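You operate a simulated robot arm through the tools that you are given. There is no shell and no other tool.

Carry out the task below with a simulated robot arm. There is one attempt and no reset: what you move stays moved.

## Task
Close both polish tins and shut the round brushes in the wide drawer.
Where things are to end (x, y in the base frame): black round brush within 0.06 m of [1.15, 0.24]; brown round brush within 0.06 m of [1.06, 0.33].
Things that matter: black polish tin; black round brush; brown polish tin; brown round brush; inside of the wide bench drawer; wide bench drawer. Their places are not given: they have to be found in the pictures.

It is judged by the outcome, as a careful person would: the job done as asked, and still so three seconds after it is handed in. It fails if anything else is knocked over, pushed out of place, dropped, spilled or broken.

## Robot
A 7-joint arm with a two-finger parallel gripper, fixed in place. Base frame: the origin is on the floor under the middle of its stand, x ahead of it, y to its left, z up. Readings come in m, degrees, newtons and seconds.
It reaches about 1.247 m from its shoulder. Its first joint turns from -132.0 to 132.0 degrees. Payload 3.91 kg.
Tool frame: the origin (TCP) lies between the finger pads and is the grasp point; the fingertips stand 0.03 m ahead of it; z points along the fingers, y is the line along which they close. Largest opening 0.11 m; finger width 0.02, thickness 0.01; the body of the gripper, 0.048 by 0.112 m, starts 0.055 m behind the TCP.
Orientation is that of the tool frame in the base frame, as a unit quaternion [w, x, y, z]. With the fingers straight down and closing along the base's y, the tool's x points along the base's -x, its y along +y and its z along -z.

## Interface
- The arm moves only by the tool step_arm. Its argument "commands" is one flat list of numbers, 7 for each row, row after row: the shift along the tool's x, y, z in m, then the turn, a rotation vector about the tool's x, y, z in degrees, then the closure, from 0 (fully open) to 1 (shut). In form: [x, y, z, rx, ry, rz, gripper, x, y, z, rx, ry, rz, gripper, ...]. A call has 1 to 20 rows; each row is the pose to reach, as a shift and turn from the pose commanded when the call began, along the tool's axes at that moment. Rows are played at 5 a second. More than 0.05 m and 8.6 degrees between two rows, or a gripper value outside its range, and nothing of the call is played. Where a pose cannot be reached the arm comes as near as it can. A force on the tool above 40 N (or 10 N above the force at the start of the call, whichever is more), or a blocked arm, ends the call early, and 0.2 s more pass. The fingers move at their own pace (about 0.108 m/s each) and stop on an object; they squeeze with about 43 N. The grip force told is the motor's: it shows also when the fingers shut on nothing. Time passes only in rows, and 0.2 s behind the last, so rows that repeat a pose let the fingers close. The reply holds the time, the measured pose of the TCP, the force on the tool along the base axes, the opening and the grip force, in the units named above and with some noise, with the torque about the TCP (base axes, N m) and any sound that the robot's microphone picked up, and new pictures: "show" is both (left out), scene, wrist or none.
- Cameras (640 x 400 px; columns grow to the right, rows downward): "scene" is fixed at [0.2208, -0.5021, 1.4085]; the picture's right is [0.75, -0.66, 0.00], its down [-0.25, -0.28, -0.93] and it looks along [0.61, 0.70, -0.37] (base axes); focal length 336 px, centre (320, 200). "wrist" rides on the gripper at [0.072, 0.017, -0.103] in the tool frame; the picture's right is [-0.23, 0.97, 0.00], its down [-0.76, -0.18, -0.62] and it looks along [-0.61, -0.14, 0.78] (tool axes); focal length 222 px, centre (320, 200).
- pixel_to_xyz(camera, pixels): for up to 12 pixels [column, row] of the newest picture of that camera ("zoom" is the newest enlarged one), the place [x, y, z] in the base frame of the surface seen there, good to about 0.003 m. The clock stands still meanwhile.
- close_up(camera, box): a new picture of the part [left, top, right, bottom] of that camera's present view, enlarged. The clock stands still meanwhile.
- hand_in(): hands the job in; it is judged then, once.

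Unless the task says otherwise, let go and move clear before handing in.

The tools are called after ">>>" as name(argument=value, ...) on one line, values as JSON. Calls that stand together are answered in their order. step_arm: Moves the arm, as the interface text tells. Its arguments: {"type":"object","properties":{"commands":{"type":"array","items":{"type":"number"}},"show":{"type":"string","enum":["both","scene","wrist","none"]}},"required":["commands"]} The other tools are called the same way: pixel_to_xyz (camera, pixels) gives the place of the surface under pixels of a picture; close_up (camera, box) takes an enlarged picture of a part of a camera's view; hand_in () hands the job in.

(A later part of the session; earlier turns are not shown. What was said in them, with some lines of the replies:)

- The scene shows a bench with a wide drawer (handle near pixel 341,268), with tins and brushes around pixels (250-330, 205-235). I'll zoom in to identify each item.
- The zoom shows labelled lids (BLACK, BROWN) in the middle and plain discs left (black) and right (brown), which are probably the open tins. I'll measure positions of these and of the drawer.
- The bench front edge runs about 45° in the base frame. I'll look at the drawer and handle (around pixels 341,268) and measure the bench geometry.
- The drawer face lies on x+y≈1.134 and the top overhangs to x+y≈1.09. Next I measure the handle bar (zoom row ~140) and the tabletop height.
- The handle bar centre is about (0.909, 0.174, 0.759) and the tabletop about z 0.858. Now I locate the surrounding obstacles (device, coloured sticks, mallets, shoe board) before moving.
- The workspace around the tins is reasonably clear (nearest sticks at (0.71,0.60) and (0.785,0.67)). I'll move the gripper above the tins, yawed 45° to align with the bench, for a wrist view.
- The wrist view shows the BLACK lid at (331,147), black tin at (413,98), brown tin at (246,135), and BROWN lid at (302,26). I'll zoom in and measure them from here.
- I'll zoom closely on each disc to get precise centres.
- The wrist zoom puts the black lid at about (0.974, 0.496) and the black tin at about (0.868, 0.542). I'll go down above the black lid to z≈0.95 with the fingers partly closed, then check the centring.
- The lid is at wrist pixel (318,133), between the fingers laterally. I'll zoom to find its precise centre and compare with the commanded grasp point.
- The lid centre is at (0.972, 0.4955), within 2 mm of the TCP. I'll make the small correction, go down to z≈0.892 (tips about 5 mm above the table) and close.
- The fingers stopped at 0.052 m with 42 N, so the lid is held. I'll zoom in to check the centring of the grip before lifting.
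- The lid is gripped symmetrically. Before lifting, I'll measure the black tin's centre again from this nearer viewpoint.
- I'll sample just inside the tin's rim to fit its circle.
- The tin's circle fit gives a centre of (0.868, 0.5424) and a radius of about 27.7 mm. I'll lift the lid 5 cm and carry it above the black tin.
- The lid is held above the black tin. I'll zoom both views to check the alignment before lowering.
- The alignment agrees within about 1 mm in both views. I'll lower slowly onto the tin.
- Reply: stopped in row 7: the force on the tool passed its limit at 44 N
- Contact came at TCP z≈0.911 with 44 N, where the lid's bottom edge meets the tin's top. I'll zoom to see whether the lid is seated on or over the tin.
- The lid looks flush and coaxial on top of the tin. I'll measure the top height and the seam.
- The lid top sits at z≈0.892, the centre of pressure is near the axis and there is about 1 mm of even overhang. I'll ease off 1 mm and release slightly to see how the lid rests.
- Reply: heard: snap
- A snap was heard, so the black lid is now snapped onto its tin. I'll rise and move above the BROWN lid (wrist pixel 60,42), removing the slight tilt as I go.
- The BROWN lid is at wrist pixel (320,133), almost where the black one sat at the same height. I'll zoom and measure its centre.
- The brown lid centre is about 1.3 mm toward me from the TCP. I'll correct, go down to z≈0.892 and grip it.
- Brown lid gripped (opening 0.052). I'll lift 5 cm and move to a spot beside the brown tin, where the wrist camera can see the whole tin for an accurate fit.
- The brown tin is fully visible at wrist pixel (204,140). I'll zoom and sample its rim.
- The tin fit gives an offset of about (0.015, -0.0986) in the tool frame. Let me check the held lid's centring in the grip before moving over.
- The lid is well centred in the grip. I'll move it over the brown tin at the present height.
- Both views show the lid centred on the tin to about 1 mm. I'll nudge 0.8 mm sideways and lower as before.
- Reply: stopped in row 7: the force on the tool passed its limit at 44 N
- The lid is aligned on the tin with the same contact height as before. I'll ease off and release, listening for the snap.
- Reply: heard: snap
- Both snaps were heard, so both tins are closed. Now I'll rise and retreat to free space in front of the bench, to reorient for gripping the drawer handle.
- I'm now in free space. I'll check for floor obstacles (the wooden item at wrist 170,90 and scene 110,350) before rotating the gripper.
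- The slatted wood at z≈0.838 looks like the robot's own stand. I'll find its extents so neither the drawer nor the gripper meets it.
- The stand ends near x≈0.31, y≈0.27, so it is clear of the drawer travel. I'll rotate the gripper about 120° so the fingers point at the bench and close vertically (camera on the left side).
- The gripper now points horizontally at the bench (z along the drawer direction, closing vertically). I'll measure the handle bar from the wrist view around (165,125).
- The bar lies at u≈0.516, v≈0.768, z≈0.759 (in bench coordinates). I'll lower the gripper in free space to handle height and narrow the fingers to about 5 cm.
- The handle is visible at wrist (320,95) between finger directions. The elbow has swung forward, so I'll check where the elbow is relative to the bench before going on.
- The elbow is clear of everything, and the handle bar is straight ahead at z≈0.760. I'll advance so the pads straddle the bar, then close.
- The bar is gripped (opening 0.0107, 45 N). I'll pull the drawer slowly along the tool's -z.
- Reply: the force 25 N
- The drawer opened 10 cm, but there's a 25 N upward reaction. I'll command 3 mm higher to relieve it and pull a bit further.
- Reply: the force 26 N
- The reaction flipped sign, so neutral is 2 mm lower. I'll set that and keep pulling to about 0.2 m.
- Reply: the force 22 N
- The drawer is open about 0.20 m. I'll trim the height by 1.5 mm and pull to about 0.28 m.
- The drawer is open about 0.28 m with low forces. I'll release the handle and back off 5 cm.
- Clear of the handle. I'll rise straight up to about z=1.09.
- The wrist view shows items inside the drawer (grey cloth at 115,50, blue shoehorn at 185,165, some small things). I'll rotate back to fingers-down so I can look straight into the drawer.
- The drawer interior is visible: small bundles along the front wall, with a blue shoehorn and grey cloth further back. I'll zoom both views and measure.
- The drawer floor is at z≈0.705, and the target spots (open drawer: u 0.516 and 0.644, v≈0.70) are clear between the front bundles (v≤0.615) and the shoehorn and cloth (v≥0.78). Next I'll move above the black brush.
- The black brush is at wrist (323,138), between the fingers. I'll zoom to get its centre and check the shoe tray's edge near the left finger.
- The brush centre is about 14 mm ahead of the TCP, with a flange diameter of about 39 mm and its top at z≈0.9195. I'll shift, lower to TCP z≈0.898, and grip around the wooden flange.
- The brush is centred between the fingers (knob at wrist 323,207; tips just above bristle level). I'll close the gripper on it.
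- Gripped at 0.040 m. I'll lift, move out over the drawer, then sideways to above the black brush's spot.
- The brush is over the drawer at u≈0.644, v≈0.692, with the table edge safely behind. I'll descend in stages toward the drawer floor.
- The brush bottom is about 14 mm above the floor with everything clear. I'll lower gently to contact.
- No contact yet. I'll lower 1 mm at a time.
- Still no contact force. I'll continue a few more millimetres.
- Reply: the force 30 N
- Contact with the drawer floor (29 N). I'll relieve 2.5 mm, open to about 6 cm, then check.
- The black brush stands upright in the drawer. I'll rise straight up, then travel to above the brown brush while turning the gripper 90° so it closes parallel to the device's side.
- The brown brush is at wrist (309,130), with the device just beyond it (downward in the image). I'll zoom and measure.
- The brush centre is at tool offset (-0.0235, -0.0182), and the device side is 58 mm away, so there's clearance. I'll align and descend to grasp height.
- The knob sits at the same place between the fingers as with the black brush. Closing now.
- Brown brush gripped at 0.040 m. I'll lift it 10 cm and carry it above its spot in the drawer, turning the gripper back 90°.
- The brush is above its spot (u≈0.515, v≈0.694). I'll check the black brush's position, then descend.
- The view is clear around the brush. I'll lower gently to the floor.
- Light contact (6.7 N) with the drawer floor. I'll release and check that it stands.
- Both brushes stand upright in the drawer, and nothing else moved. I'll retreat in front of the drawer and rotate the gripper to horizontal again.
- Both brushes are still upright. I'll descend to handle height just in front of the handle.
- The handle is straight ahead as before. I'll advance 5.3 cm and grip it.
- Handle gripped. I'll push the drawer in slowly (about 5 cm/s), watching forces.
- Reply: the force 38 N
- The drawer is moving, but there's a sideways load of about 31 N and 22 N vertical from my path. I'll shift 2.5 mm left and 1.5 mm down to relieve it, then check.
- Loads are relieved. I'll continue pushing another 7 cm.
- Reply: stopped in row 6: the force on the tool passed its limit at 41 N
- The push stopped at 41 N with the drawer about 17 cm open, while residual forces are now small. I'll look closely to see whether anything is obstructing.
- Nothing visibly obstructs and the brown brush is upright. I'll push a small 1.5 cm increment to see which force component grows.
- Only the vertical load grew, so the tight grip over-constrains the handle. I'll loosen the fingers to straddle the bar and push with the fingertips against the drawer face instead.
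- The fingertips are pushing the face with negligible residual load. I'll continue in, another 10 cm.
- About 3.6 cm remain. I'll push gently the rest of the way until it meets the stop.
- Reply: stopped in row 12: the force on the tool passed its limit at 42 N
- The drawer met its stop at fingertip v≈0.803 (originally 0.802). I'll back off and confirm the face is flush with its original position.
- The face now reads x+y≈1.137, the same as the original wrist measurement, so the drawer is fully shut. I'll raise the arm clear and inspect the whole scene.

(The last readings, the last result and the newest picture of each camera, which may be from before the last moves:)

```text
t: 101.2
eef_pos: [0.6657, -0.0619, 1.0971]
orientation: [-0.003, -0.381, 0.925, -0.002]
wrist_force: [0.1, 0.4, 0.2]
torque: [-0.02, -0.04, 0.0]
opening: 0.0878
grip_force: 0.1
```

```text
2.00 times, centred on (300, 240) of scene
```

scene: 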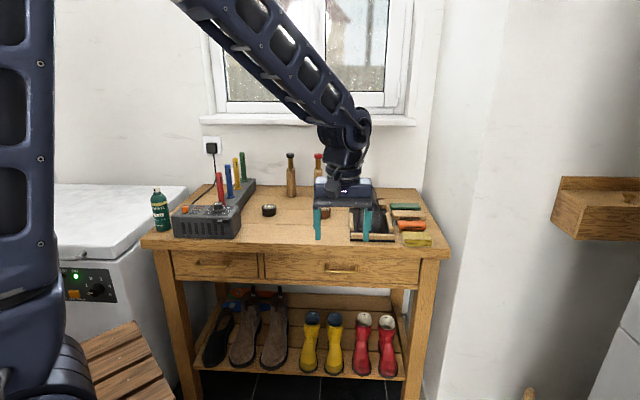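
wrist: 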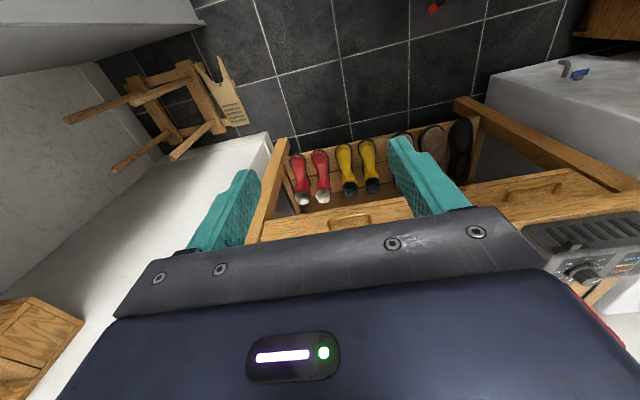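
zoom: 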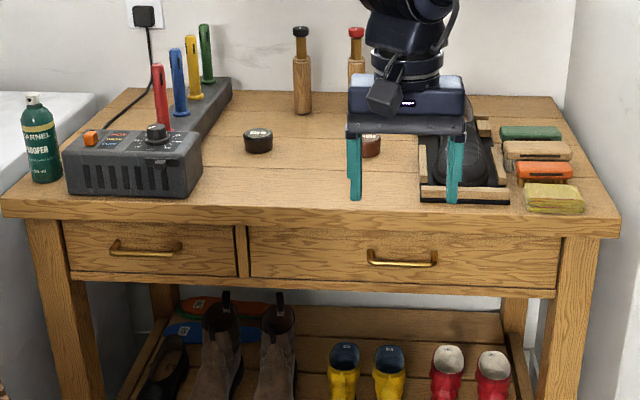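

The drawer is shut flush, the bench items are undisturbed, and the arm is clear. A final close look at the two tins before handing in.

>>> close_up(camera="scene", box=[250, 195, 346, 235])

>>> pixel_to_xyz(camera="scene", pixels=[[269, 206], [325, 208], [300, 265], [380, 275], [280, 270], [345, 278]])

```text
6.67 times, centred on (298, 215) of scene
```

zoom: 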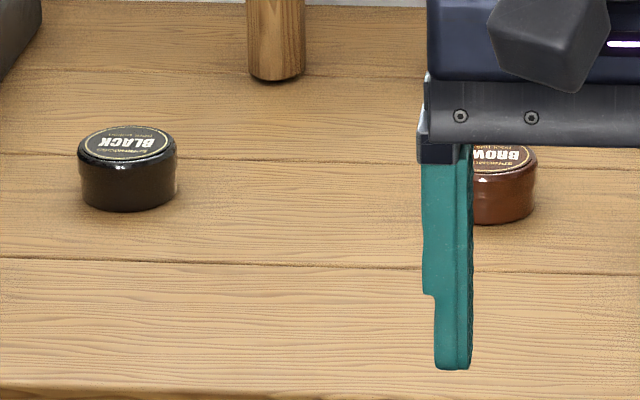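

```text
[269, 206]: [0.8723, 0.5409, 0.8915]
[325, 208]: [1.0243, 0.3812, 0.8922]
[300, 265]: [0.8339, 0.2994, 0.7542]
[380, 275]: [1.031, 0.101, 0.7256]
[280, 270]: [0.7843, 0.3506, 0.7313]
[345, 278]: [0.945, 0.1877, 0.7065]
```

Both lids are level on their tins (tops at z≈0.892). The drawer face reads x+y≈1.133–1.135, which matches the closed position I measured at the start. The gripper is empty and clear of the bench, so I'm handing in.

>>> hand_in()

```text
The job is handed in.
```

Both polish tins are closed and both round brushes are shut in the wide drawer. The job is handed in, and I haven't seen the judging result.

- **Tins:** each lid is on its own tin. I heard a snap as each one seated, and both lids look level in the final picture.
- **Brushes:** I stood both upright on the drawer floor, clear of the things already in there. I estimate the black brush ended near [1.14, 0.23] and the brown near [1.05, 0.32]. Both are about 0.01 m from their targets, well inside the 0.06 m allowed.
- **Drawer:** the face is back where it measured before I opened it, so it is fully shut.

I couldn't look inside the drawer once it was closed. Partway through closing, the push stopped at the 41 N force limit. The brown brush was still upright after that, but the black one was hidden behind the arm. I finished closing slowly with the fingertips against the drawer face.

Nothing else on the bench looked moved in the final picture. The gripper is empty and the arm is clear of the bench.
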